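You operate a simulated robot arm through the tools that you are given. There is no shell and no other tool. Be economical: measure what you need, move in short steps, check, and stop when the job is done.

You run a simulated two-armed robot. Do the job below in one go: nothing can be reset, and whatever is moved stays where it is left.

## Task
Switch the drive off, brush the dust off the air inlet's mat, switch on again.
Fine: the brush goes back, the mat stays in its frame; leave the spare mat alone. Set down upright: hand brush. What is to be rubbed or washed off counts as gone when no trace of it is left.

The check looks at the end state, three seconds after you hand in, the way a careful person would. Anything else that was tipped, shoved, dropped, spilled or broken makes it a failure.

## Robot
Two 7-joint arms with fingered hands on one trunk, on a base that drives. Base frame: it is fixed to the floor where the robot stands at the start and does not move with it; the origin is under the middle of the robot, x ahead of it, y to its left, z up. Lengths are in m, angles in degrees, forces in N, time in s.
The left shoulder is at the start at [0.025, 0.187, 1.408], the right one opposite. Places, roughly: drive switch [0.8, -0.2, 1.4]. Payload 3.6 kg a hand.
Tool frame (each hand has its own): the origin (TCP) lies between the finger pads and is the grasp point; the fingertips stand 0.026 m ahead of it; z points along the fingers, y is the line along which they close. The gripper opens to 0.088 m. The gripper's body begins 0.03 m behind the TCP. The gripper is a hand of 3 fingers: y runs from the thumb to the fingers, the wrist lies at [-0.017, -0.098, -0.164] in the tool frame, and closing takes about 1.5 s.
Orientation is that of the tool frame in the base frame, as [roll, pitch, yaw] about the fixed x, y, z axes, in that order (R = Rz(yaw) Ry(pitch) Rx(roll)). With the fingers straight down and the wrist toward the robot, the tool's x, y and z point along [0, 1, 0], [1, 0, 0] and [0, 0, -1] of the base frame.

## Interface
- The arms move only by the tool apply_moves. It takes "left_targets", "right_targets" or both (then of equal length, played together; a hand with none holds still); each is a list of rows, each a list of 3 entries, a list of its own where there are three numbers: the shift along the tool's x, y, z in m, then the turn, a rotation vector about the tool's x, y, z in degrees, then the closure, from 0 (fully open) to 1 (shut). In form: [[[tx, ty, tz], [rx, ry, rz], gripper], ...]. A call has 1 to 20 rows; each row is the pose to reach, as a shift and turn from the pose commanded when the call began, along the tool's axes at that moment. A row lasts 0.2 s, in which the tool goes at most 0.05 m and 8.6 degrees; a call with a longer step from one row to the next is refused whole, and so is a gripper value outside its range. Where a pose cannot be reached the arm comes as near as it can. A force on the tool above 50 N (or 10 N above the force at the start of the call, whichever is more), or a blocked arm, ends the call early, and 0.2 s more pass. The fingers move at their own pace (about 0.153 m/s each) and stop on an object; they squeeze with about 30 N. The grip force told is the motor's: it shows also when the fingers shut on nothing. Time passes only in rows, and 0.2 s behind the last, so rows that repeat a pose let the fingers close. It gives the time, the measured TCP pose, the force on the tool (base axes), the opening and the grip force at its end, in the units of the frame above (readings bear some noise), with the torque about the TCP (base axes, N m) and any sound that the robot's microphone picked up.
- Cameras (640 x 400 px; columns grow to the right, rows downward): "scene" is now at [0.2323, -0.03, 1.3198]; the picture's right is [-0.32, -0.95, 0.00], its down [-0.34, 0.11, -0.93] and it looks along [0.89, -0.30, -0.35] (base axes); focal length 214 px, centre (320, 200). "left" rides on the left gripper at [-0.056, -0.08, -0.102] in its tool frame; the picture's right is [-0.73, -0.32, 0.60], its down [0.62, -0.67, 0.41] and it looks along [0.27, 0.68, 0.69] (tool axes); focal length 247 px, centre (320, 200). "right" rides on the right gripper at [0.056, -0.08, -0.102] in its tool frame; the picture's right is [-0.73, 0.32, -0.60], its down [-0.62, -0.67, 0.41] and it looks along [-0.27, 0.68, 0.69] (tool axes); focal length 247 px, centre (320, 200). There is no depth. A picture from a camera that has moved, and an enlarged one, comes with that camera's place and axes in the base frame and with its lens. The place of the scene camera against the robot may be out by one fixed shift of up to 0.018 m in any direction.
- capture(camera): a new picture of that camera. It takes no simulated time.
- lift_body(by): slides the trunk up (or, below 0, down) by that many m; the arms and the scene camera ride with it, the base frame stays. It gives what a move gives, with no picture.
- steer(legs): drives the robot by 1 to 6 legs, each [ahead, left, turn to the left] in m, m and degrees, along the robot's own axes; the way and the turn of a leg run together, so that a leg with both is an arc; at most 1.5 m and 180 degrees a leg. The arms and the cameras ride along, it lands a little off, and it stops where it bumps. It gives what a move gives.
- preshape(shape, hand): the hand has 3 fingers and takes this shape, open, in about a second: jaw (thumb against the fingers, like two jaws); tri (thumb and two fingers); tip (a fingertip pinch); poke (one finger out to press); point (the index stretched); flat (the hand flat); cup (the hand cupped); fist (a fist). The gripper value then closes the fingers along that shape, each until it touches; the sizes above hold for jaw. It gives what a move gives, with no picture.
- head_to(pan, tilt): turns the head with the scene camera to pan (to the left, within 60 degrees either way) and tilt (down, from -29 to 69), counted from straight ahead of the robot. It gives what a move gives.
- close_up(camera, box): a new picture of the part [left, top, right, bottom] of that camera's present view, enlarged. It takes no simulated time.
- close_job(): hands the job in; it is judged then, once.

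Work in short steps. Places have to be worked out from the pictures, the camera data and where the tool is seen: move nearer, look again, correct. Check each grasp and each placing, and mend what went wrong. You have 120 turns and 88 pictures in all, those below and enlarged ones among them. Open the grippers and draw the arms clear of the work before you hand the job in, unless the task says otherwise; then end with one line.

The tools are called after ">>>" as name(argument=value, ...) on one line, values as JSON. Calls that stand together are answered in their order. apply_moves: Moves the arms, as the interface text tells. Its arguments: {"type":"object","properties":{"left_targets":{"type":"array"},"right_targets":{"type":"array"}},"required":[]} The other tools are called the same way: lift_body (by) slides the trunk up or down; preshape (shape, hand) gives the hand a shape; steer (legs) drives the base; head_to (pan, tilt) turns the head that bears the scene camera; capture (camera) takes a picture; close_up (camera, box) takes an enlarged picture of a part of a camera's view; close_job () hands the job in.

At the start:

```text
time_s: 0.0
left_tcp_pos: [0.5615, 0.14, 1.5159]
left_tool_rot: [180.0, -0.1, 89.9]
left_contact_force: [-0.3, -0.7, 0.0]
left_ft_torque: [-0.01, 0.01, 0.02]
left_opening: 0.0878
left_grip_force: 0.0
left_shape: jaw
right_tcp_pos: [0.5014, -0.2732, 1.5142]
right_tool_rot: [180.0, 0.0, 90.1]
right_contact_force: [-0.2, -0.1, -0.8]
right_ft_torque: [-0.05, 0.02, 0.0]
right_opening: 0.0876
right_grip_force: 0.1
right_shape: jaw
trunk travel left (down, up): [-0.55, 0.207]
robot x, y, heading: [-0.0011, -0.0005, 0.1]
head pan, tilt: [-18.6, 20.8]
```

scene: 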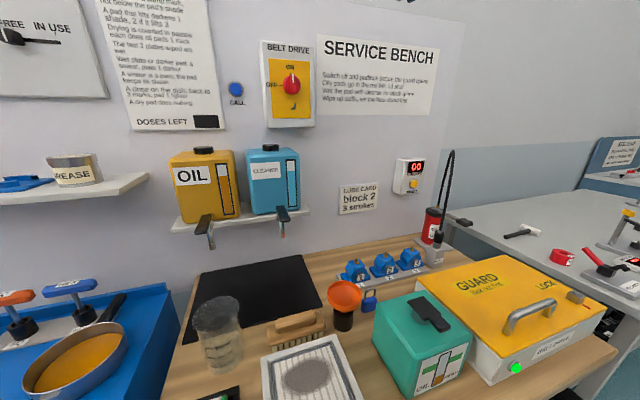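
right: 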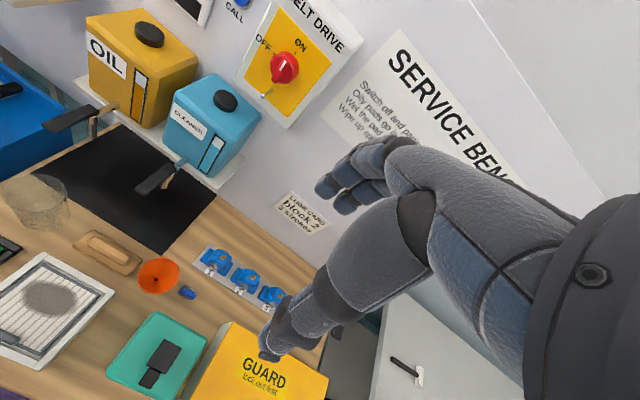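
left: 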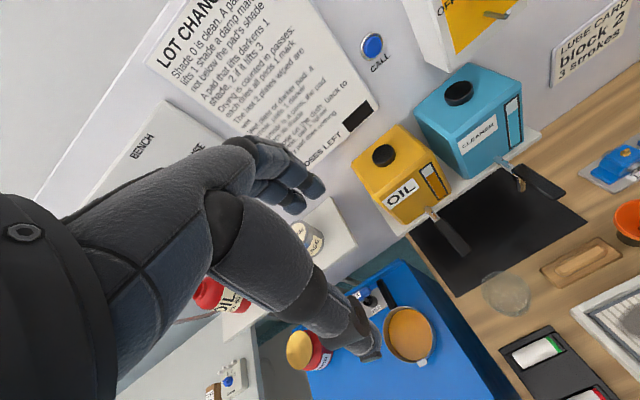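

I see the drive switch on the wall, a dusty mat in a frame and a hand brush on the bench. I will read the signs and the switch enlarged first.

>>> close_up(camera="scene", box=[250, 30, 450, 155])

>>> close_up(camera="scene", box=[180, 270, 388, 400])

>>> head_to(pan=-10, tilt=50)

>>> capture(camera="scene")

```text
3.20 times, centred on (350, 92) of scene
camera zoom: at [0.2323, -0.03, 1.3198], right [-0.32, -0.95, 0.0], down [-0.34, 0.11, -0.93], along [0.89, -0.3, -0.35], focal length 686 px, centre (224, 544)
```

zoom: 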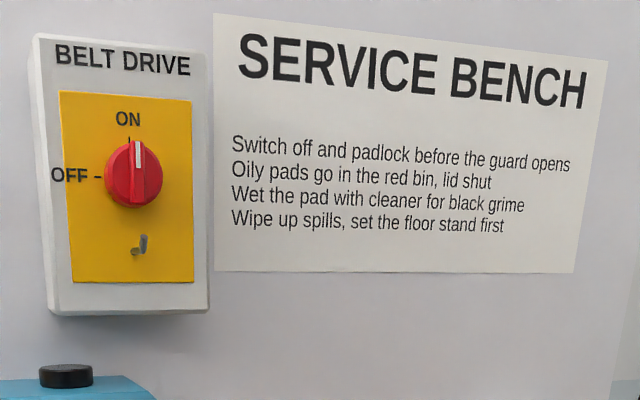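

```text
3.08 times, centred on (284, 335) of scene
camera zoom: at [0.2323, -0.03, 1.3198], right [-0.32, -0.95, 0.0], down [-0.34, 0.11, -0.93], along [0.89, -0.3, -0.35], focal length 660 px, centre (431, -215)
```

zoom: 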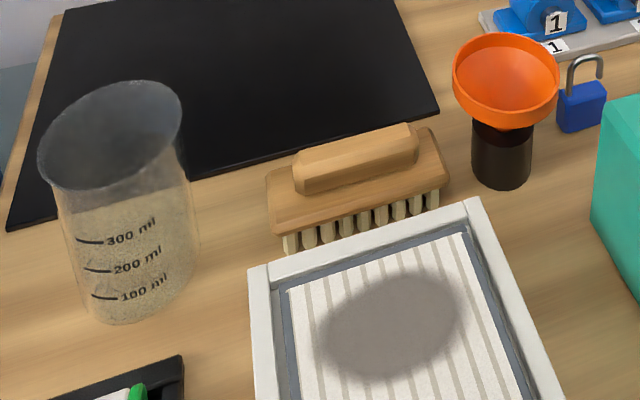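

```text
time_s: 0.9
left_tcp_pos: [0.5618, 0.1416, 1.515]
left_tool_rot: [-180.0, 0.0, 90.0]
left_contact_force: [-0.1, -0.4, -0.3]
left_ft_torque: [-0.01, -0.01, 0.03]
left_opening: 0.0874
left_grip_force: 0.1
left_shape: jaw
right_tcp_pos: [0.501, -0.2715, 1.5149]
right_tool_rot: [-180.0, 0.0, 90.0]
right_contact_force: [-0.7, 0.1, 0.2]
right_ft_torque: [0.03, 0.01, 0.03]
right_opening: 0.0878
right_grip_force: 0.2
right_shape: jaw
trunk travel left (down, up): [-0.55, 0.207]
robot x, y, heading: [0.0001, 0.0021, 0.1]
head pan, tilt: [-10.0, 50.0]
```

```text
82 pictures are left
camera scene: at [0.2201, -0.0137, 1.2755], right [-0.17, -0.98, 0.0], down [-0.75, 0.13, -0.64], along [0.63, -0.11, -0.77], focal length 214 px, centre (320, 200)
```

scene: 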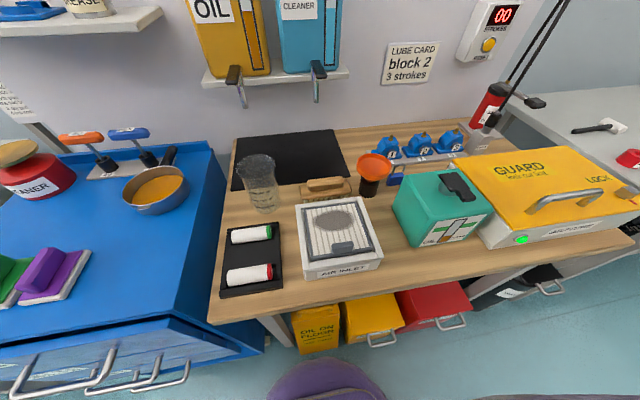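

The switch shows ON (pointer up), with OFF a quarter turn to the left, and the knob triangulates to about [0.80, -0.15, 1.40]. The framed mat labelled AIR INLET sits on the bench, with the brush behind it. I point the right hand forward in free space.

>>> apply_moves(right_targets=[[[0, 0, 0], [-8.2, 0, 0], 0], [[0, 0, 0], [-16.4, 0, 0], 0], [[0, 0, 0], [-24.6, 0, 0], 0], [[0, 0, 0], [-32.8, 0, 0], 0], [[0, 0, 0], [-41, 0, 0], 0], [[0, 0, 0], [-49.2, 0, 0], 0], [[0, 0, 0], [-57.4, 0, 0], 0], [[0, 0, 0], [-65.6, 0, 0], 0], [[0, 0, 0], [-73.8, 0, 0], 0], [[0, 0, 0], [-82, 0, 0], 0], [[0, 0, 0], [-90, 0, 0], 0], [[0, 0, 0], [-90, 0, 0], 0]])

>>> capture(camera="right")

```text
time_s: 3.5
left_tcp_pos: [0.5614, 0.14, 1.5162]
left_tool_rot: [-180.0, 0.0, 90.0]
left_contact_force: [0.6, 0.0, 0.2]
left_ft_torque: [0.0, 0.0, 0.05]
left_opening: 0.0879
left_grip_force: 0.0
left_shape: jaw
right_tcp_pos: [0.5008, -0.2735, 1.5147]
right_tool_rot: [89.9, 0.0, 89.8]
right_contact_force: [0.4, -0.2, 0.3]
right_ft_torque: [0.03, 0.0, 0.01]
right_opening: 0.0877
right_grip_force: 0.0
right_shape: jaw
trunk travel left (down, up): [-0.55, 0.207]
robot x, y, heading: [0.0017, 0.0017, -0.0]
head pan, tilt: [-10.0, 50.0]
```

```text
81 pictures are left
camera right: at [0.4005, -0.2171, 1.4339], right [-0.6, -0.73, 0.32], down [0.41, -0.62, -0.66], along [0.69, -0.27, 0.68], focal length 247 px, centre (320, 200)
```

right: 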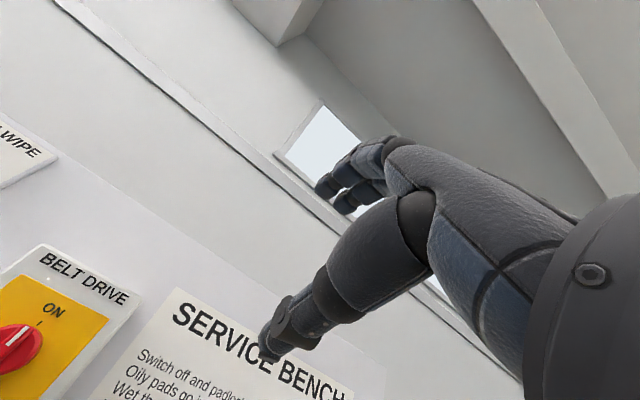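

The hand points forward cleanly. I roll it 45° so it can turn a quarter about the middle, and bring it in line with the knob.

>>> apply_moves(right_targets=[[[0.02, -0.019, 0.015], [0, 0, -7.5], 0], [[0.041, -0.038, 0.03], [0, 0, -15], 0], [[0.062, -0.057, 0.045], [0, 0, -22.5], 0], [[0.083, -0.076, 0.06], [0, 0, -30], 0], [[0.104, -0.095, 0.075], [0, 0, -37.5], 0], [[0.124, -0.115, 0.09], [0, 0, -45], 0], [[0.124, -0.115, 0.09], [0, 0, -45], 0]])

>>> capture(camera="right")

>>> head_to(pan=-15, tilt=0)

>>> capture(camera="scene")

```text
time_s: 5.1
left_tcp_pos: [0.5606, 0.1419, 1.5145]
left_tool_rot: [180.0, 0.0, 89.9]
left_contact_force: [0.0, -0.9, -0.1]
left_ft_torque: [0.01, -0.01, 0.0]
left_opening: 0.0877
left_grip_force: 0.2
left_shape: jaw
right_tcp_pos: [0.5946, -0.1511, 1.3979]
right_tool_rot: [89.9, 45.0, 89.9]
right_contact_force: [-0.3, 0.4, -1.0]
right_ft_torque: [0.01, 0.01, -0.03]
right_opening: 0.0878
right_grip_force: 0.1
right_shape: jaw
trunk travel left (down, up): [-0.55, 0.207]
robot x, y, heading: [0.0009, -0.0021, 0.0]
head pan, tilt: [-10.0, 50.0]
```

```text
80 pictures are left
camera right: at [0.4923, -0.1672, 1.3016], right [-0.6, -0.29, 0.74], down [0.41, -0.91, -0.03], along [0.69, 0.29, 0.67], focal length 247 px, centre (320, 200)
```

right: 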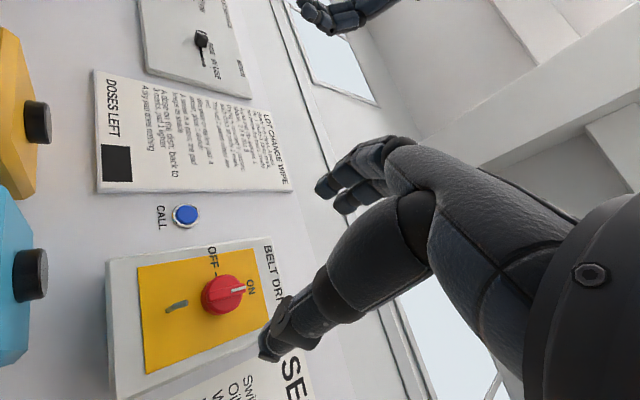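

```text
time_s: 6.3
left_tcp_pos: [0.5623, 0.1403, 1.5157]
left_tool_rot: [-180.0, 0.0, 90.0]
left_contact_force: [-0.3, 0.5, -0.4]
left_ft_torque: [0.01, 0.0, 0.0]
left_opening: 0.0876
left_grip_force: 0.0
left_shape: jaw
right_tcp_pos: [0.5938, -0.1497, 1.3984]
right_tool_rot: [90.1, 44.9, 90.1]
right_contact_force: [-0.2, -0.2, -0.2]
right_ft_torque: [0.0, -0.02, 0.0]
right_opening: 0.0877
right_grip_force: 0.1
right_shape: jaw
trunk travel left (down, up): [-0.55, 0.207]
robot x, y, heading: [-0.0002, -0.0005, 0.2]
head pan, tilt: [-15.0, 0.0]
```

```text
79 pictures are left
camera scene: at [0.2312, -0.0236, 1.3532], right [-0.26, -0.97, 0.0], down [0.0, 0.0, -1.0], along [0.97, -0.26, 0.0], focal length 214 px, centre (320, 200)
```

scene: 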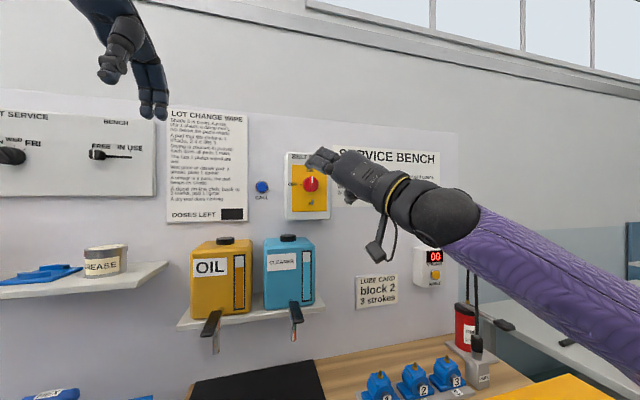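

The knob's face triangulates to [0.798, -0.151, 1.404]. I advance with the fingers open around it, stopping a little short to look.

>>> apply_moves(right_targets=[[[-0.005, 0.0035, 0.04], [0, 0, 0], 0], [[-0.005, 0.0035, 0.08], [0, 0, 0], 0], [[-0.005, 0.0035, 0.12], [0, 0, 0], 0], [[-0.005, 0.0035, 0.145], [0, 0, 0], 0], [[-0.005, 0.0035, 0.145], [0, 0, 0], 0]])

>>> capture(camera="right")

>>> close_up(camera="scene", box=[220, 110, 420, 235])

```text
time_s: 7.5
left_tcp_pos: [0.5604, 0.1411, 1.5161]
left_tool_rot: [-180.0, 0.0, 90.0]
left_contact_force: [-0.9, -0.2, 0.0]
left_ft_torque: [0.04, 0.04, 0.02]
left_opening: 0.0876
left_grip_force: 0.1
left_shape: jaw
right_tcp_pos: [0.7365, -0.1519, 1.4056]
right_tool_rot: [89.9, 45.0, 89.9]
right_contact_force: [0.7, -0.4, -0.2]
right_ft_torque: [0.01, -0.01, -0.03]
right_opening: 0.0881
right_grip_force: 0.2
right_shape: jaw
trunk travel left (down, up): [-0.55, 0.207]
robot x, y, heading: [0.0024, -0.0014, -0.4]
head pan, tilt: [-15.0, 0.0]
```

```text
78 pictures are left
camera right: at [0.635, -0.167, 1.3089], right [-0.6, -0.3, 0.74], down [0.41, -0.91, -0.03], along [0.69, 0.29, 0.67], focal length 247 px, centre (320, 200)
```

right: 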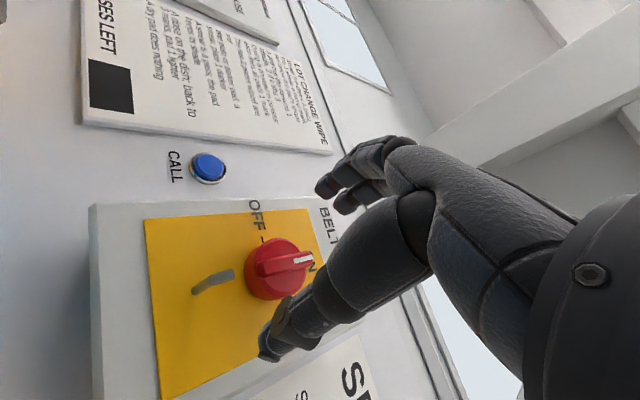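

```text
3.20 times, centred on (320, 172) of scene
camera zoom: at [0.2307, -0.0239, 1.3534], right [-0.26, -0.97, 0.0], down [0.0, 0.0, -1.0], along [0.97, -0.26, 0.0], focal length 686 px, centre (320, 288)
```

zoom: 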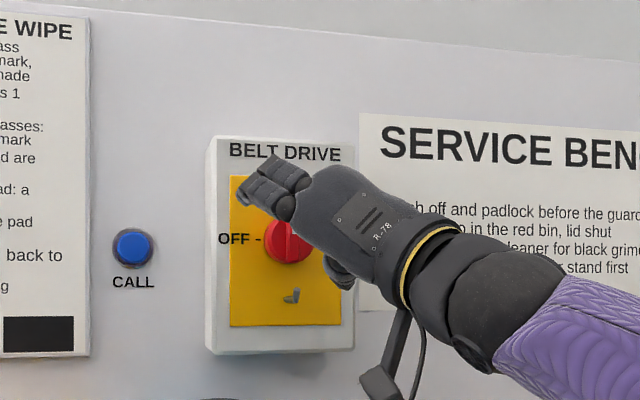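

The fingers straddle the knob, which reads y = -0.150, z = 1.407. I go 4.5 cm further in and close.

>>> apply_moves(right_targets=[[[0, 0, 0.02], [0, 0, 0], 0], [[0, 0, 0.035], [0, 0, 0], 0], [[0, 0, 0.045], [0, 0, 0], 0], [[0, 0, 0.045], [0, 0, 0], 0]])

>>> close_up(camera="scene", box=[240, 120, 400, 220])

```text
time_s: 8.5
left_tcp_pos: [0.5609, 0.1419, 1.5146]
left_tool_rot: [-180.0, 0.0, 90.0]
left_contact_force: [0.7, 0.3, -0.6]
left_ft_torque: [0.03, -0.03, -0.02]
left_opening: 0.0878
left_grip_force: 0.0
left_shape: jaw
right_tcp_pos: [0.7805, -0.1513, 1.4051]
right_tool_rot: [90.1, 45.0, 90.1]
right_contact_force: [-0.4, 0.0, -1.1]
right_ft_torque: [0.01, 0.0, -0.01]
right_opening: 0.0877
right_grip_force: 0.0
right_shape: jaw
trunk travel left (down, up): [-0.55, 0.207]
robot x, y, heading: [-0.0013, 0.001, 0.0]
head pan, tilt: [-15.0, 0.0]
```

```text
4.00 times, centred on (320, 170) of scene
camera zoom: at [0.2311, -0.0239, 1.3533], right [-0.26, -0.97, 0.0], down [0.0, 0.0, -1.0], along [0.97, -0.26, 0.0], focal length 858 px, centre (320, 320)
```

zoom: 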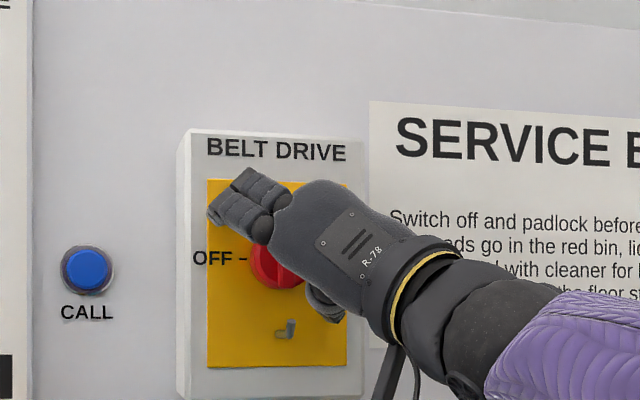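

No contact yet and the knob lies between thumb and fingers. I close on it.

>>> apply_moves(right_targets=[[[0, 0, 0], [0, 0, 0], 0.4], [[0, 0, 0], [0, 0, 0], 0.7], [[0, 0, 0], [0, 0, 0], 1], [[0, 0, 0], [0, 0, 0], 1], [[0, 0, 0], [0, 0, 0], 1], [[0, 0, 0], [0, 0, 0], 1], [[0, 0, 0], [0, 0, 0], 1], [[0, 0, 0], [0, 0, 0], 1]])

```text
time_s: 10.3
left_tcp_pos: [0.5617, 0.1396, 1.514]
left_tool_rot: [180.0, 0.0, 90.0]
left_contact_force: [-0.3, 0.3, 0.5]
left_ft_torque: [0.01, -0.01, 0.01]
left_opening: 0.0877
left_grip_force: 0.2
left_shape: jaw
right_tcp_pos: [0.781, -0.1514, 1.4058]
right_tool_rot: [90.1, 44.9, 90.1]
right_contact_force: [1.6, -1.6, -0.5]
right_ft_torque: [-0.02, -0.01, 0.0]
right_opening: 0.0329
right_grip_force: 30.2
right_shape: jaw
trunk travel left (down, up): [-0.55, 0.207]
robot x, y, heading: [-0.0032, 0.0004, -0.2]
head pan, tilt: [-15.0, 0.0]
```

Gripped at 33 mm with little side force. I turn the hand 90° toward OFF (negative about tool z).

>>> apply_moves(right_targets=[[[0, 0, 0], [0, 0, -8], 1], [[0, 0, 0], [0, 0, -16], 1], [[0, 0, 0], [0, 0, -24], 1], [[0, 0, 0], [0, 0, -32], 1], [[0, 0, 0], [0, 0, -40], 1], [[0, 0, 0], [0, 0, -48], 1], [[0, 0, 0], [0, 0, -56], 1], [[0, 0, 0], [0, 0, -64], 1], [[0, 0, 0], [0, 0, -72], 1], [[0, 0, 0], [0, 0, -80], 1], [[0, 0, 0], [0, 0, -88], 1], [[0, 0, 0], [0, 0, -90], 1], [[0, 0, 0], [0, 0, -90], 1]])

>>> close_up(camera="scene", box=[240, 120, 400, 220])

>>> capture(camera="right")

```text
time_s: 13.1
left_tcp_pos: [0.5609, 0.1396, 1.5156]
left_tool_rot: [-180.0, 0.0, 90.0]
left_contact_force: [-0.2, 0.9, 0.8]
left_ft_torque: [0.03, -0.02, 0.0]
left_opening: 0.0877
left_grip_force: 0.1
left_shape: jaw
right_tcp_pos: [0.782, -0.1514, 1.4057]
right_tool_rot: [-89.9, 45.0, -89.8]
right_contact_force: [-1.2, -1.1, -2.1]
right_ft_torque: [-0.01, 0.04, -0.06]
right_opening: 0.0326
right_grip_force: 30.0
right_shape: jaw
trunk travel left (down, up): [-0.55, 0.207]
robot x, y, heading: [0.0017, -0.0018, -0.1]
head pan, tilt: [-15.0, 0.0]
```

```text
4.00 times, centred on (320, 170) of scene
camera zoom: at [0.2311, -0.0239, 1.3533], right [-0.26, -0.97, 0.0], down [0.0, 0.0, -1.0], along [0.97, -0.26, 0.0], focal length 858 px, centre (320, 320)
```

zoom: 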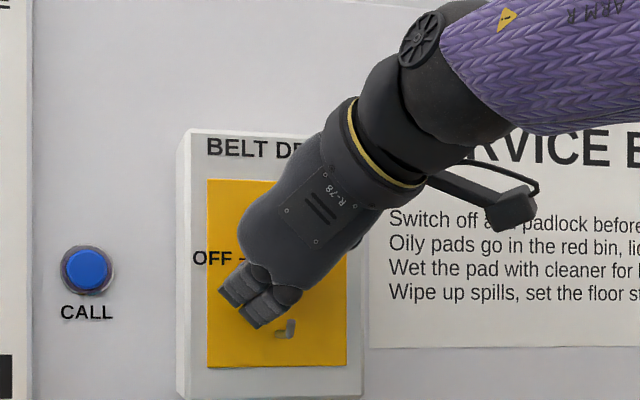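

```text
74 pictures are left
camera right: at [0.6804, -0.2472, 1.4215], right [-0.6, 0.75, 0.29], down [0.41, -0.03, 0.91], along [0.69, 0.67, -0.29], focal length 247 px, centre (320, 200)
```

right: 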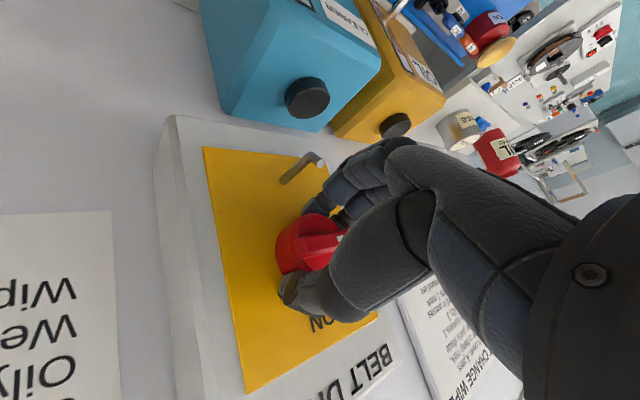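

The knob appears to have turned with the hand. I open, draw straight back 15 cm, and look.

>>> apply_moves(right_targets=[[[0, 0, 0], [0, 0, 0], 0.5], [[0, 0, 0], [0, 0, 0], 0], [[0, 0, 0], [0, 0, 0], 0], [[0, 0, 0], [0, 0, 0], 0], [[0, 0, -0.03], [0, 0, 0], 0], [[0, 0, -0.07], [0, 0, 0], 0], [[0, 0, -0.11], [0, 0, 0], 0], [[0, 0, -0.15], [0, 0, 0], 0], [[0, 0, -0.15], [0, 0, 0], 0]])

>>> capture(camera="right")

```text
time_s: 15.1
left_tcp_pos: [0.5614, 0.1418, 1.5142]
left_tool_rot: [-179.9, 0.1, 90.0]
left_contact_force: [0.3, 0.6, 0.0]
left_ft_torque: [0.0, -0.01, -0.02]
left_opening: 0.0875
left_grip_force: 0.1
left_shape: jaw
right_tcp_pos: [0.6314, -0.1491, 1.4063]
right_tool_rot: [-89.9, 44.9, -90.0]
right_contact_force: [-0.9, 0.8, 0.1]
right_ft_torque: [-0.01, -0.01, -0.04]
right_opening: 0.0878
right_grip_force: 0.0
right_shape: jaw
trunk travel left (down, up): [-0.55, 0.207]
robot x, y, heading: [0.0031, 0.0006, -0.3]
head pan, tilt: [-15.0, 0.0]
```

```text
73 pictures are left
camera right: at [0.5296, -0.2469, 1.4234], right [-0.6, 0.75, 0.29], down [0.41, -0.03, 0.91], along [0.69, 0.67, -0.29], focal length 247 px, centre (320, 200)
```

right: 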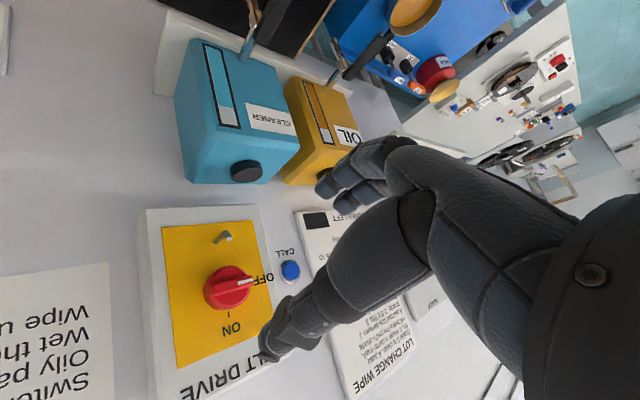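

The pointer is at OFF. Now I unroll the right hand while drawing it back, then I will point it down over the bench.

>>> apply_moves(right_targets=[[[0, 0, -0.03], [0, 0, 8], 0], [[0, 0, -0.06], [0, 0, 16], 0], [[0, 0, -0.09], [0, 0, 24], 0], [[0, 0, -0.12], [0, 0, 32], 0], [[0, 0, -0.15], [0, 0, 40], 0], [[0, 0, -0.18], [0, 0, 48], 0], [[0, 0, -0.2], [0, 0, 56], 0], [[0, 0, -0.2], [0, 0, 64], 0], [[0, 0, -0.2], [0, 0, 72], 0], [[0, 0, -0.2], [0, 0, 80], 0], [[0, 0, -0.2], [0, 0, 88], 0], [[0, 0, -0.2], [0, 0, 96], 0], [[0, 0, -0.2], [0, 0, 104], 0], [[0, 0, -0.2], [0, 0, 112], 0], [[0, 0, -0.2], [0, 0, 120], 0], [[0, 0, -0.2], [0, 0, 128], 0], [[0, 0, -0.2], [0, 0, 135], 0], [[0, 0, -0.2], [0, 0, 135], 0]])

>>> apply_moves(right_targets=[[[0.005, -0.015, 0], [8, 0, 0], 0], [[0.01, -0.03, 0], [16, 0, 0], 0], [[0.015, -0.045, 0], [24, 0, 0], 0], [[0.02, -0.06, 0], [32, 0, 0], 0], [[0.025, -0.075, 0], [40, 0, 0], 0], [[0.03, -0.09, 0], [48, 0, 0], 0], [[0.035, -0.105, 0], [56, 0, 0], 0], [[0.04, -0.12, 0], [64, 0, 0], 0], [[0.045, -0.135, 0], [72, 0, 0], 0], [[0.05, -0.15, 0], [80, 0, 0], 0], [[0.055, -0.165, 0], [88, 0, 0], 0], [[0.06, -0.18, 0], [90, 0, 0], 0], [[0.06, -0.2, 0], [90, 0, 0], 0], [[0.06, -0.2, 0], [90, 0, 0], 0]])

>>> head_to(pan=-10, tilt=50)

>>> capture(camera="right")

>>> capture(camera="scene")

```text
time_s: 17.9
left_tcp_pos: [0.5601, 0.1423, 1.5143]
left_tool_rot: [-180.0, 0.0, 90.0]
left_contact_force: [0.3, -0.1, 0.0]
left_ft_torque: [0.01, 0.0, -0.01]
left_opening: 0.0875
left_grip_force: 0.1
left_shape: jaw
right_tcp_pos: [0.4354, -0.1675, 1.3995]
right_tool_rot: [86.7, 47.3, 85.6]
right_contact_force: [0.5, -0.2, 0.0]
right_ft_torque: [0.02, 0.0, 0.04]
right_opening: 0.0877
right_grip_force: 0.0
right_shape: jaw
trunk travel left (down, up): [-0.55, 0.207]
robot x, y, heading: [0.0019, 0.0006, 0.1]
head pan, tilt: [-15.0, 0.0]
stopped in row 13 (right hand): the arm was blocked; the commanded pose is now the measured one
```

```text
time_s: 18.4
left_tcp_pos: [0.5607, 0.1398, 1.5139]
left_tool_rot: [180.0, 0.0, 90.1]
left_contact_force: [0.7, -0.6, -0.4]
left_ft_torque: [0.0, -0.01, 0.01]
left_opening: 0.0879
left_grip_force: 0.0
left_shape: jaw
right_tcp_pos: [0.441, -0.2032, 1.3698]
right_tool_rot: [92.5, 61.6, 78.7]
right_contact_force: [0.1, 0.3, 0.1]
right_ft_torque: [-0.03, 0.0, 0.02]
right_opening: 0.0878
right_grip_force: 0.0
right_shape: jaw
right hand out of reach, approached as far as the arm can: row 2
trunk travel left (down, up): [-0.55, 0.207]
robot x, y, heading: [0.0002, 0.0005, -0.0]
head pan, tilt: [-15.0, 0.0]
stopped in row 2 (right hand): the arm was blocked; the commanded pose is now the measured one
```

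```text
time_s: 19.6
left_tcp_pos: [0.5611, 0.1408, 1.5148]
left_tool_rot: [180.0, 0.0, 90.0]
left_contact_force: [0.4, -0.9, 0.0]
left_ft_torque: [-0.02, 0.01, -0.01]
left_opening: 0.0875
left_grip_force: 0.1
left_shape: jaw
right_tcp_pos: [0.4418, -0.2032, 1.3694]
right_tool_rot: [92.7, 61.6, 79.0]
right_contact_force: [-0.2, -0.5, -0.3]
right_ft_torque: [0.01, -0.01, 0.04]
right_opening: 0.0877
right_grip_force: 0.0
right_shape: jaw
trunk travel left (down, up): [-0.55, 0.207]
robot x, y, heading: [-0.0013, 0.0039, -0.1]
head pan, tilt: [-10.0, 50.0]
```

```text
72 pictures are left
camera right: at [0.3306, -0.222, 1.2834], right [-0.58, 0.07, 0.81], down [0.2, -0.95, 0.22], along [0.79, 0.29, 0.54], focal length 247 px, centre (320, 200)
```

right: 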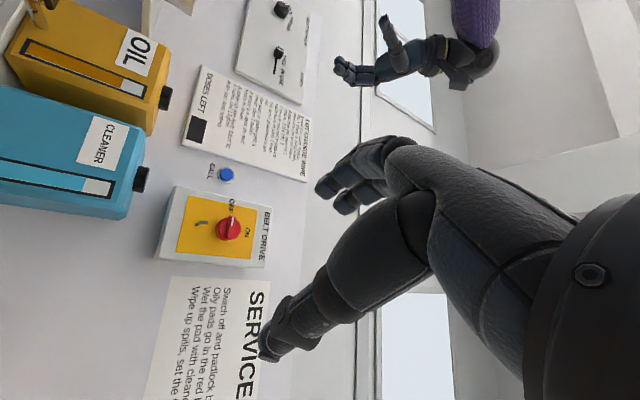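

```text
71 pictures are left
camera scene: at [0.22, -0.0136, 1.2755], right [-0.17, -0.98, 0.0], down [-0.75, 0.13, -0.64], along [0.63, -0.11, -0.77], focal length 214 px, centre (320, 200)
```

scene: 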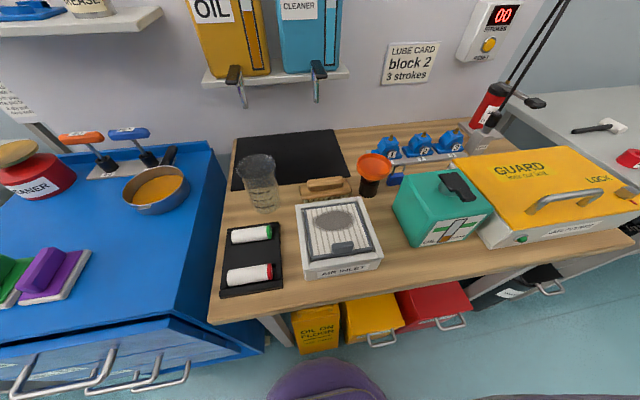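

The lamp on the guard went dark, so the drive is off. The right arm is folded too near the body; I move it forward and outward to open space, then turn the fingers down.

>>> apply_moves(right_targets=[[[-0.02, 0.005, 0.03], [0, 0, 0], 0], [[-0.04, 0.01, 0.06], [0, 0, 0], 0], [[-0.06, 0.015, 0.09], [0, 0, 0], 0], [[-0.083, 0.019, 0.117], [0, 0, 0], 0], [[-0.083, 0.019, 0.117], [6, 4.6, 3.2], 0], [[-0.083, 0.019, 0.117], [12, 9.2, 6.3], 0], [[-0.083, 0.019, 0.117], [18, 13.8, 9.5], 0], [[-0.083, 0.019, 0.117], [24.1, 18.5, 12.7], 0], [[-0.083, 0.019, 0.117], [30.1, 23.1, 15.8], 0], [[-0.083, 0.019, 0.117], [36.1, 27.7, 19], 0], [[-0.083, 0.019, 0.117], [42.1, 32.3, 22.2], 0], [[-0.083, 0.019, 0.117], [48.1, 36.9, 25.3], 0], [[-0.083, 0.019, 0.117], [54.2, 41.6, 28.5], 0], [[-0.083, 0.019, 0.117], [60.2, 46.2, 31.7], 0], [[-0.083, 0.019, 0.117], [66.2, 50.8, 34.8], 0], [[-0.083, 0.019, 0.117], [72.2, 55.4, 38], 0], [[-0.083, 0.019, 0.117], [72.2, 55.4, 38], 0]])

```text
time_s: 23.2
left_tcp_pos: [0.5619, 0.1421, 1.5158]
left_tool_rot: [180.0, 0.0, 90.0]
left_contact_force: [0.0, 0.4, 0.9]
left_ft_torque: [0.01, 0.01, 0.01]
left_opening: 0.0876
left_grip_force: 0.1
left_shape: jaw
right_tcp_pos: [0.5793, -0.3535, 1.4475]
right_tool_rot: [-179.6, 0.0, 94.1]
right_contact_force: [-0.6, 0.7, -0.3]
right_ft_torque: [-0.02, -0.02, 0.01]
right_opening: 0.0881
right_grip_force: 0.0
right_shape: jaw
right hand out of reach, approached as far as the arm can: row 7, 11, 12, 13, 14, 15, 16, 17
trunk travel left (down, up): [-0.55, 0.207]
robot x, y, heading: [0.0018, -0.0016, 0.1]
head pan, tilt: [-10.0, 50.0]
```

Fingers are down. I move to a viewing spot above and in front of the brush.

>>> apply_moves(right_targets=[[[0.025, -0.012, 0.025], [0, 0, 0], 0], [[0.05, -0.025, 0.05], [0, 0, 0], 0], [[0.075, -0.04, 0.08], [0, 0, 0], 0], [[0.1, -0.05, 0.11], [0, 0, 0], 0], [[0.125, -0.065, 0.14], [0, 0, 0], 0], [[0.15, -0.08, 0.17], [0, 0, 0], 0], [[0.175, -0.09, 0.2], [0, 0, 0], 0], [[0.2, -0.1, 0.23], [0, 0, 0], 0], [[0.225, -0.11, 0.26], [0, 0, 0], 0], [[0.25, -0.12, 0.28], [0, 0, 0], 0], [[0.26, -0.12, 0.3], [0, 0, 0], 0], [[0.26, -0.12, 0.3], [0, 0, 0], 0]])

>>> capture(camera="right")

>>> capture(camera="scene")

```text
time_s: 25.8
left_tcp_pos: [0.5605, 0.141, 1.5155]
left_tool_rot: [180.0, 0.0, 90.0]
left_contact_force: [0.1, -0.4, 0.9]
left_ft_torque: [0.01, 0.0, 0.03]
left_opening: 0.088
left_grip_force: 0.1
left_shape: jaw
right_tcp_pos: [0.4313, -0.2795, 1.1552]
right_tool_rot: [179.5, -2.2, 98.2]
right_contact_force: [0.1, 0.1, 0.3]
right_ft_torque: [0.01, 0.01, -0.04]
right_opening: 0.0878
right_grip_force: 0.1
right_shape: jaw
right hand out of reach, approached as far as the arm can: row 1, 2, 3, 4, 5, 6, 7, 8, 9, 10, 11, 12
trunk travel left (down, up): [-0.55, 0.207]
robot x, y, heading: [-0.0007, 0.0027, -0.2]
head pan, tilt: [-10.0, 50.0]
```

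```text
70 pictures are left
camera right: at [0.3448, -0.2398, 1.258], right [0.42, -0.71, 0.57], down [-0.57, -0.69, -0.44], along [0.71, -0.14, -0.69], focal length 247 px, centre (320, 200)
```

right: 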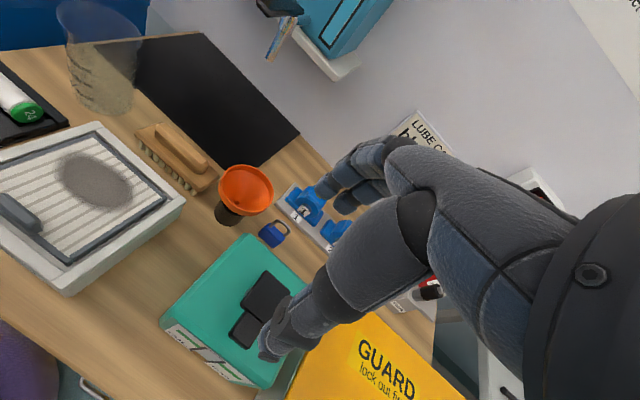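

```text
69 pictures are left
camera scene: at [0.2199, -0.0136, 1.2755], right [-0.17, -0.98, 0.0], down [-0.75, 0.13, -0.64], along [0.63, -0.11, -0.77], focal length 214 px, centre (320, 200)
```

scene: 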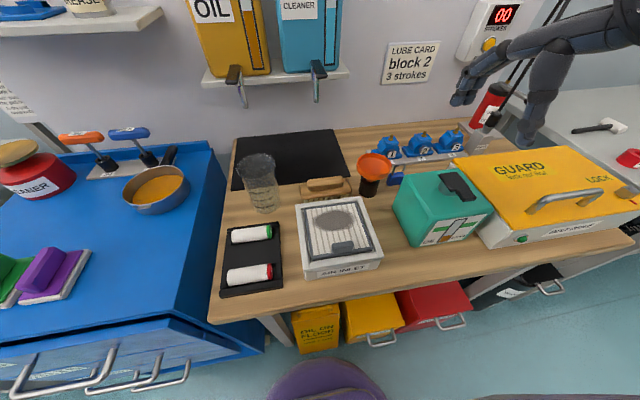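

The right arm cannot come further inward in this posture, so I drive the robot 0.2 m to the left to put the brush on its own side.

>>> steer(legs=[[0, 0.2, 0]])

>>> capture(camera="right")

>>> capture(camera="scene")

```text
time_s: 27.4
left_tcp_pos: [0.5622, 0.3403, 1.5151]
left_tool_rot: [179.9, 0.2, 89.7]
left_contact_force: [0.9, 0.8, 0.5]
left_ft_torque: [0.02, -0.01, 0.02]
left_opening: 0.0875
left_grip_force: 0.0
left_shape: jaw
right_tcp_pos: [0.431, -0.0804, 1.1561]
right_tool_rot: [179.5, -2.2, 97.9]
right_contact_force: [-0.2, 0.3, 0.4]
right_ft_torque: [-0.04, 0.01, -0.01]
right_opening: 0.0879
right_grip_force: 0.1
right_shape: jaw
trunk travel left (down, up): [-0.55, 0.207]
robot x, y, heading: [0.0022, 0.1992, -0.3]
head pan, tilt: [-10.0, 50.0]
```

```text
68 pictures are left
camera right: at [0.3446, -0.0396, 1.2583], right [0.41, -0.71, 0.57], down [-0.57, -0.69, -0.44], along [0.71, -0.15, -0.69], focal length 247 px, centre (320, 200)
```

right: 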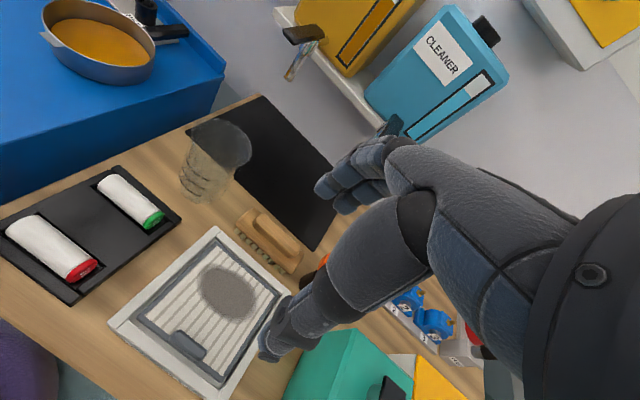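

```text
67 pictures are left
camera scene: at [0.2202, 0.1873, 1.2755], right [-0.18, -0.98, 0.0], down [-0.75, 0.14, -0.64], along [0.63, -0.11, -0.77], focal length 214 px, centre (320, 200)
```

scene: 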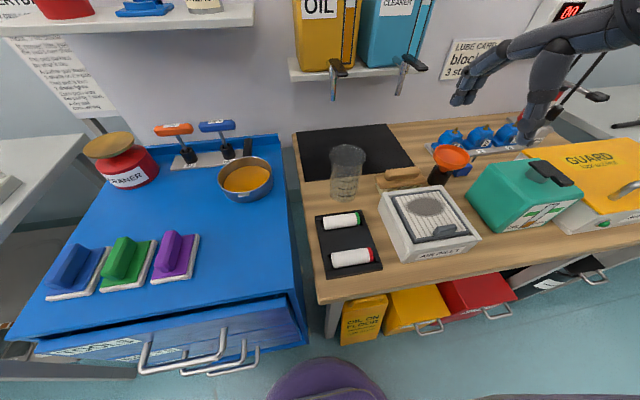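

Two views triangulate the brush handle to about [0.562, -0.092, 0.916]. I zoom in for its angle and shape.

>>> close_up(camera="right", box=[180, 180, 340, 280])

>>> close_up(camera="scene", box=[320, 130, 496, 240])

```text
4.00 times, centred on (260, 230) of right
camera zoom: at [0.3446, -0.0396, 1.2583], right [0.41, -0.71, 0.57], down [-0.57, -0.69, -0.44], along [0.71, -0.15, -0.69], focal length 988 px, centre (560, 80)
```

zoom: 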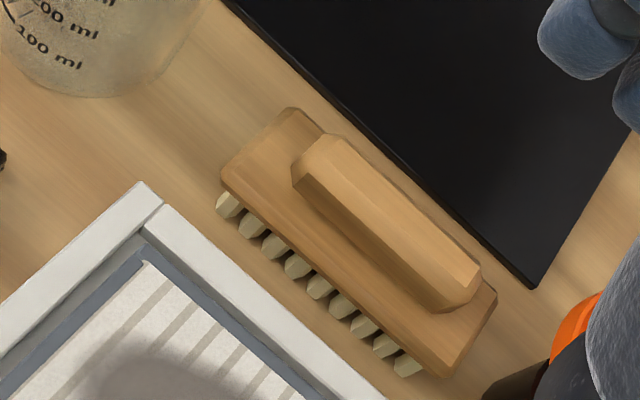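

```text
3.64 times, centred on (408, 185) of scene
camera zoom: at [0.2202, 0.1873, 1.2755], right [-0.18, -0.98, 0.0], down [-0.75, 0.14, -0.64], along [0.63, -0.11, -0.77], focal length 780 px, centre (0, 254)
```

zoom: 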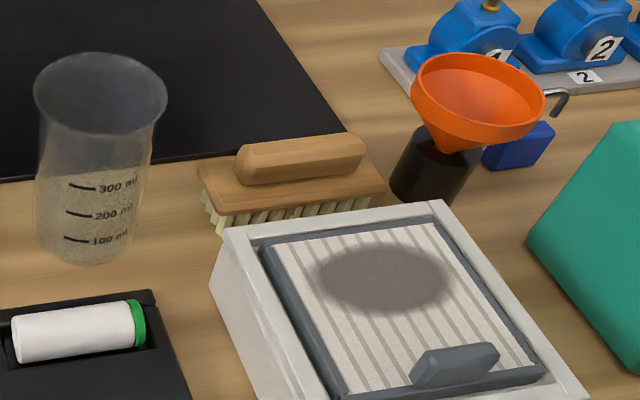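

The handle runs along y, centred near [0.557, -0.090], top about 0.925. I straighten the hand's yaw and see whether the commanded pose agrees with the measured one.

>>> apply_moves(right_targets=[[[0, 0, 0], [0, 0, 4], 0], [[0, 0, 0], [0, 0, 8], 0], [[0, 0, 0], [0, 0, 8], 0]])

```text
time_s: 28.2
left_tcp_pos: [0.5626, 0.3398, 1.5152]
left_tool_rot: [-180.0, 0.1, 89.8]
left_contact_force: [0.2, -0.6, 0.0]
left_ft_torque: [0.02, 0.0, 0.0]
left_opening: 0.0877
left_grip_force: 0.1
left_shape: jaw
right_tcp_pos: [0.42, -0.133, 1.1517]
right_tool_rot: [179.7, -2.4, 90.3]
right_contact_force: [-1.3, 0.6, -0.6]
right_ft_torque: [0.0, -0.03, 0.05]
right_opening: 0.0878
right_grip_force: 0.0
right_shape: jaw
right hand out of reach, approached as far as the arm can: row 1, 2, 3
trunk travel left (down, up): [-0.55, 0.207]
robot x, y, heading: [0.0005, 0.2012, -0.2]
head pan, tilt: [-10.0, 50.0]
```

The inward limit remains with straight yaw (y about -0.33 from the robot axis), so I drive a further 0.12 m left to have margin.

>>> steer(legs=[[0, 0.12, 0]])

>>> apply_moves(right_targets=[[[0, 0, 0], [0, 0, 0], 0], [[0, 0, 0], [0, 0, 0], 0]])

```text
time_s: 29.4
left_tcp_pos: [0.5623, 0.4587, 1.5147]
left_tool_rot: [179.9, 0.1, 89.7]
left_contact_force: [-0.6, 0.4, 0.5]
left_ft_torque: [0.03, 0.0, -0.04]
left_opening: 0.0878
left_grip_force: 0.0
left_shape: jaw
right_tcp_pos: [0.4208, -0.0129, 1.1511]
right_tool_rot: [179.6, -2.6, 90.3]
right_contact_force: [-0.2, 0.7, 0.5]
right_ft_torque: [-0.01, 0.01, 0.01]
right_opening: 0.0879
right_grip_force: 0.0
right_shape: jaw
trunk travel left (down, up): [-0.55, 0.207]
robot x, y, heading: [0.0011, 0.3167, -0.4]
head pan, tilt: [-10.0, 50.0]
```

```text
time_s: 30.0
left_tcp_pos: [0.5619, 0.4599, 1.5142]
left_tool_rot: [-180.0, 0.2, 89.9]
left_contact_force: [-0.5, 0.2, 0.2]
left_ft_torque: [0.01, -0.02, 0.02]
left_opening: 0.0878
left_grip_force: 0.0
left_shape: jaw
right_tcp_pos: [0.4201, -0.0125, 1.1505]
right_tool_rot: [179.8, -2.4, 90.4]
right_contact_force: [0.1, 0.0, 0.5]
right_ft_torque: [-0.01, -0.01, -0.03]
right_opening: 0.0879
right_grip_force: 0.1
right_shape: jaw
trunk travel left (down, up): [-0.55, 0.207]
robot x, y, heading: [0.0001, 0.3245, -0.3]
head pan, tilt: [-10.0, 50.0]
```

Commanded and measured now agree. I move over the handle at z about 1.03 and level the hand.

>>> apply_moves(right_targets=[[[-0.016, 0.028, 0.015], [0, -1, 0], 0], [[-0.032, 0.056, 0.035], [0, -2, 0], 0], [[-0.048, 0.084, 0.06], [0, -2.4, 0], 0], [[-0.064, 0.112, 0.09], [0, -2.4, 0], 0], [[-0.0775, 0.137, 0.12], [0, -2.4, 0], 0], [[-0.0775, 0.137, 0.12], [0, -2.4, 0], 0]])

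>>> capture(camera="right")

>>> head_to(pan=-38, tilt=40)

>>> capture(camera="scene")

```text
time_s: 31.4
left_tcp_pos: [0.5613, 0.4599, 1.5156]
left_tool_rot: [-180.0, -0.1, 89.8]
left_contact_force: [-0.3, -0.1, 0.5]
left_ft_torque: [-0.01, -0.01, -0.01]
left_opening: 0.0878
left_grip_force: 0.1
left_shape: jaw
right_tcp_pos: [0.5603, -0.0851, 1.0271]
right_tool_rot: [179.6, -0.1, 90.4]
right_contact_force: [-0.3, -0.1, 0.8]
right_ft_torque: [0.02, -0.01, 0.0]
right_opening: 0.0878
right_grip_force: 0.1
right_shape: jaw
trunk travel left (down, up): [-0.55, 0.207]
robot x, y, heading: [0.0048, 0.3227, -0.5]
head pan, tilt: [-10.0, 50.0]
```

```text
64 pictures are left
camera right: at [0.481, -0.0297, 1.1296], right [0.32, -0.73, 0.6], down [-0.66, -0.63, -0.42], along [0.68, -0.26, -0.68], focal length 247 px, centre (320, 200)
```

right: 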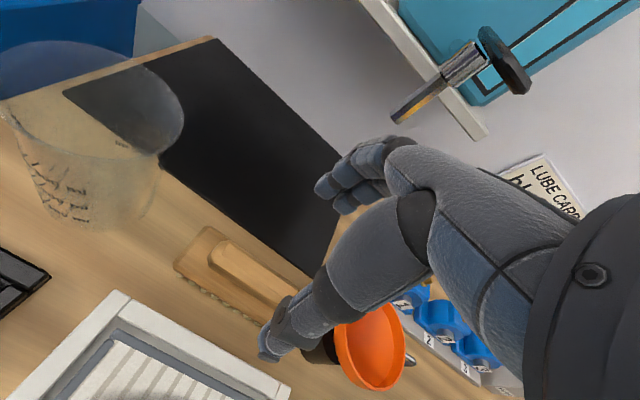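

```text
time_s: 32.4
left_tcp_pos: [0.5616, 0.459, 1.5155]
left_tool_rot: [179.9, -0.1, 89.9]
left_contact_force: [0.6, 0.9, -0.9]
left_ft_torque: [0.01, 0.0, -0.01]
left_opening: 0.0876
left_grip_force: 0.1
left_shape: jaw
right_tcp_pos: [0.5611, -0.085, 1.0281]
right_tool_rot: [179.7, -0.1, 90.4]
right_contact_force: [-0.4, 0.1, 0.1]
right_ft_torque: [-0.01, 0.01, 0.0]
right_opening: 0.0878
right_grip_force: 0.1
right_shape: jaw
trunk travel left (down, up): [-0.55, 0.207]
robot x, y, heading: [0.0018, 0.3135, -0.1]
head pan, tilt: [-38.0, 40.0]
```

```text
63 pictures are left
camera scene: at [0.2117, 0.2664, 1.2896], right [-0.62, -0.79, 0.0], down [-0.51, 0.4, -0.77], along [0.6, -0.47, -0.64], focal length 214 px, centre (320, 200)
```

scene: 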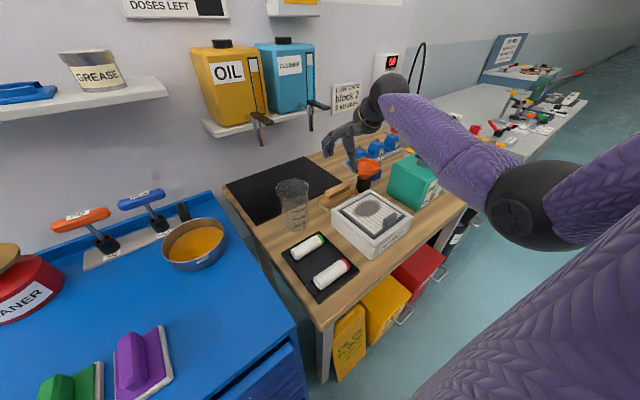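

The handle centre is about x = 0.562, with the funnel and beaker clear to either side. I descend to z = 0.93 with the fingers open.

>>> apply_moves(right_targets=[[[-0.002, 0.001, 0.03], [0, 0, 0], 0], [[-0.002, 0.001, 0.055], [0, 0, 0], 0], [[-0.002, 0.001, 0.075], [0, 0, 0], 0], [[-0.002, 0.001, 0.09], [0, 0, 0], 0], [[-0.002, 0.001, 0.098], [0, 0, 0], 0], [[-0.002, 0.001, 0.098], [0, 0, 0], 0]])

>>> capture(camera="right")

>>> close_up(camera="scene", box=[260, 100, 452, 220])

```text
time_s: 33.8
left_tcp_pos: [0.5611, 0.4616, 1.5154]
left_tool_rot: [179.9, 0.1, 89.9]
left_contact_force: [0.1, 0.6, -0.6]
left_ft_torque: [0.01, -0.03, 0.02]
left_opening: 0.0878
left_grip_force: 0.1
left_shape: jaw
right_tcp_pos: [0.5664, -0.0871, 0.9387]
right_tool_rot: [178.7, 0.2, 90.3]
right_contact_force: [10.8, 1.5, 33.8]
right_ft_torque: [0.03, 1.81, -0.1]
right_opening: 0.0879
right_grip_force: 0.0
right_shape: jaw
trunk travel left (down, up): [-0.55, 0.207]
robot x, y, heading: [0.0018, 0.3208, -0.1]
head pan, tilt: [-38.0, 40.0]
```

```text
62 pictures are left
camera right: at [0.4846, -0.0292, 1.0382], right [0.31, -0.73, 0.61], down [-0.65, -0.63, -0.43], along [0.69, -0.27, -0.67], focal length 247 px, centre (320, 200)
```

right: 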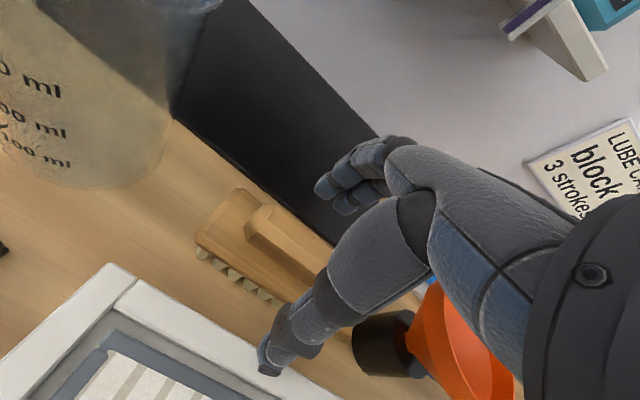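

```text
3.33 times, centred on (356, 160) of scene
camera zoom: at [0.2106, 0.2686, 1.2903], right [-0.62, -0.79, 0.0], down [-0.5, 0.4, -0.77], along [0.6, -0.47, -0.64], focal length 715 px, centre (200, 333)
```

zoom: 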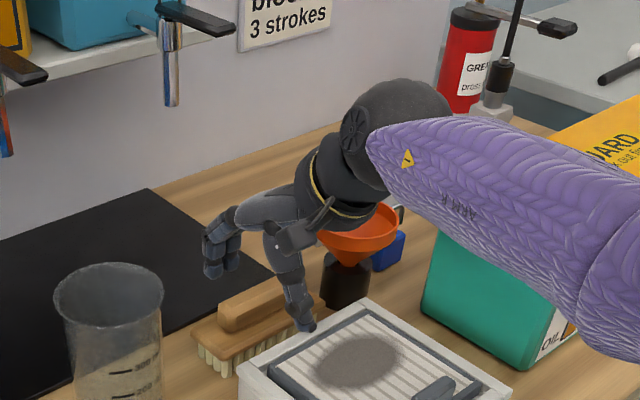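

The 34 N push suggests the thumb landed on the mat frame's rim. I lift at once and check that nothing shifted.

>>> apply_moves(right_targets=[[[0, 0, -0.02], [0, 0, 0], 0], [[0, 0, -0.05], [0, 0, 0], 0.4], [[0, 0, -0.05], [0, 0, 0], 0.4], [[0, 0, -0.05], [0, 0, 0], 0.4]])

>>> capture(camera="right")

>>> close_up(camera="scene", box=[260, 100, 452, 220])

```text
time_s: 34.8
left_tcp_pos: [0.5613, 0.4585, 1.5152]
left_tool_rot: [180.0, 0.0, 89.9]
left_contact_force: [0.2, 0.3, 0.2]
left_ft_torque: [-0.01, -0.02, -0.02]
left_opening: 0.0877
left_grip_force: 0.0
left_shape: jaw
right_tcp_pos: [0.5595, -0.0861, 0.9802]
right_tool_rot: [179.9, -0.1, 90.4]
right_contact_force: [-1.1, -0.8, 0.1]
right_ft_torque: [0.02, 0.0, -0.02]
right_opening: 0.0532
right_grip_force: 0.1
right_shape: jaw
trunk travel left (down, up): [-0.55, 0.207]
robot x, y, heading: [0.0016, 0.3218, -0.2]
head pan, tilt: [-38.0, 40.0]
```

```text
60 pictures are left
camera right: at [0.4798, -0.0306, 1.0809], right [0.32, -0.73, 0.6], down [-0.66, -0.63, -0.41], along [0.68, -0.26, -0.69], focal length 247 px, centre (320, 200)
```

right: 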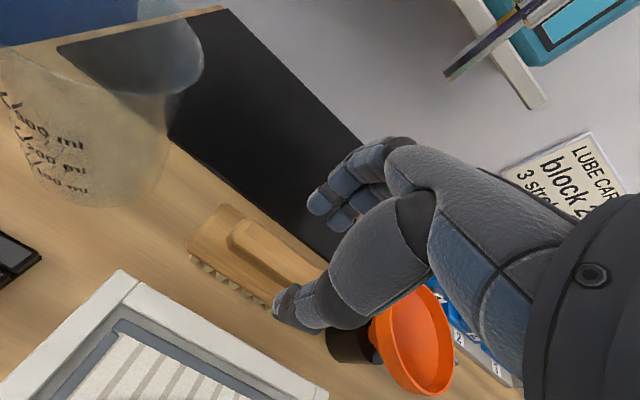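

```text
3.33 times, centred on (356, 160) of scene
camera zoom: at [0.2115, 0.2664, 1.2896], right [-0.62, -0.79, 0.0], down [-0.51, 0.4, -0.77], along [0.6, -0.47, -0.64], focal length 715 px, centre (200, 333)
```

zoom: 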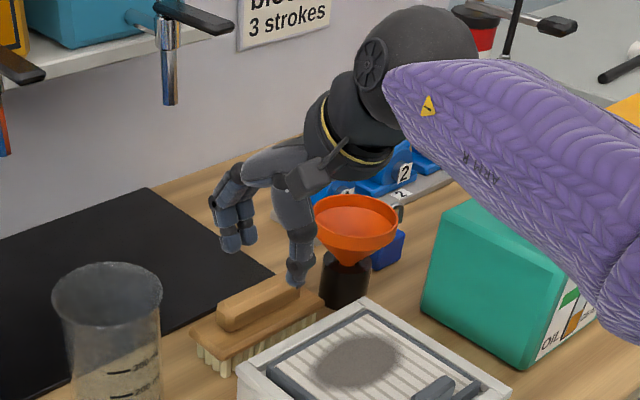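

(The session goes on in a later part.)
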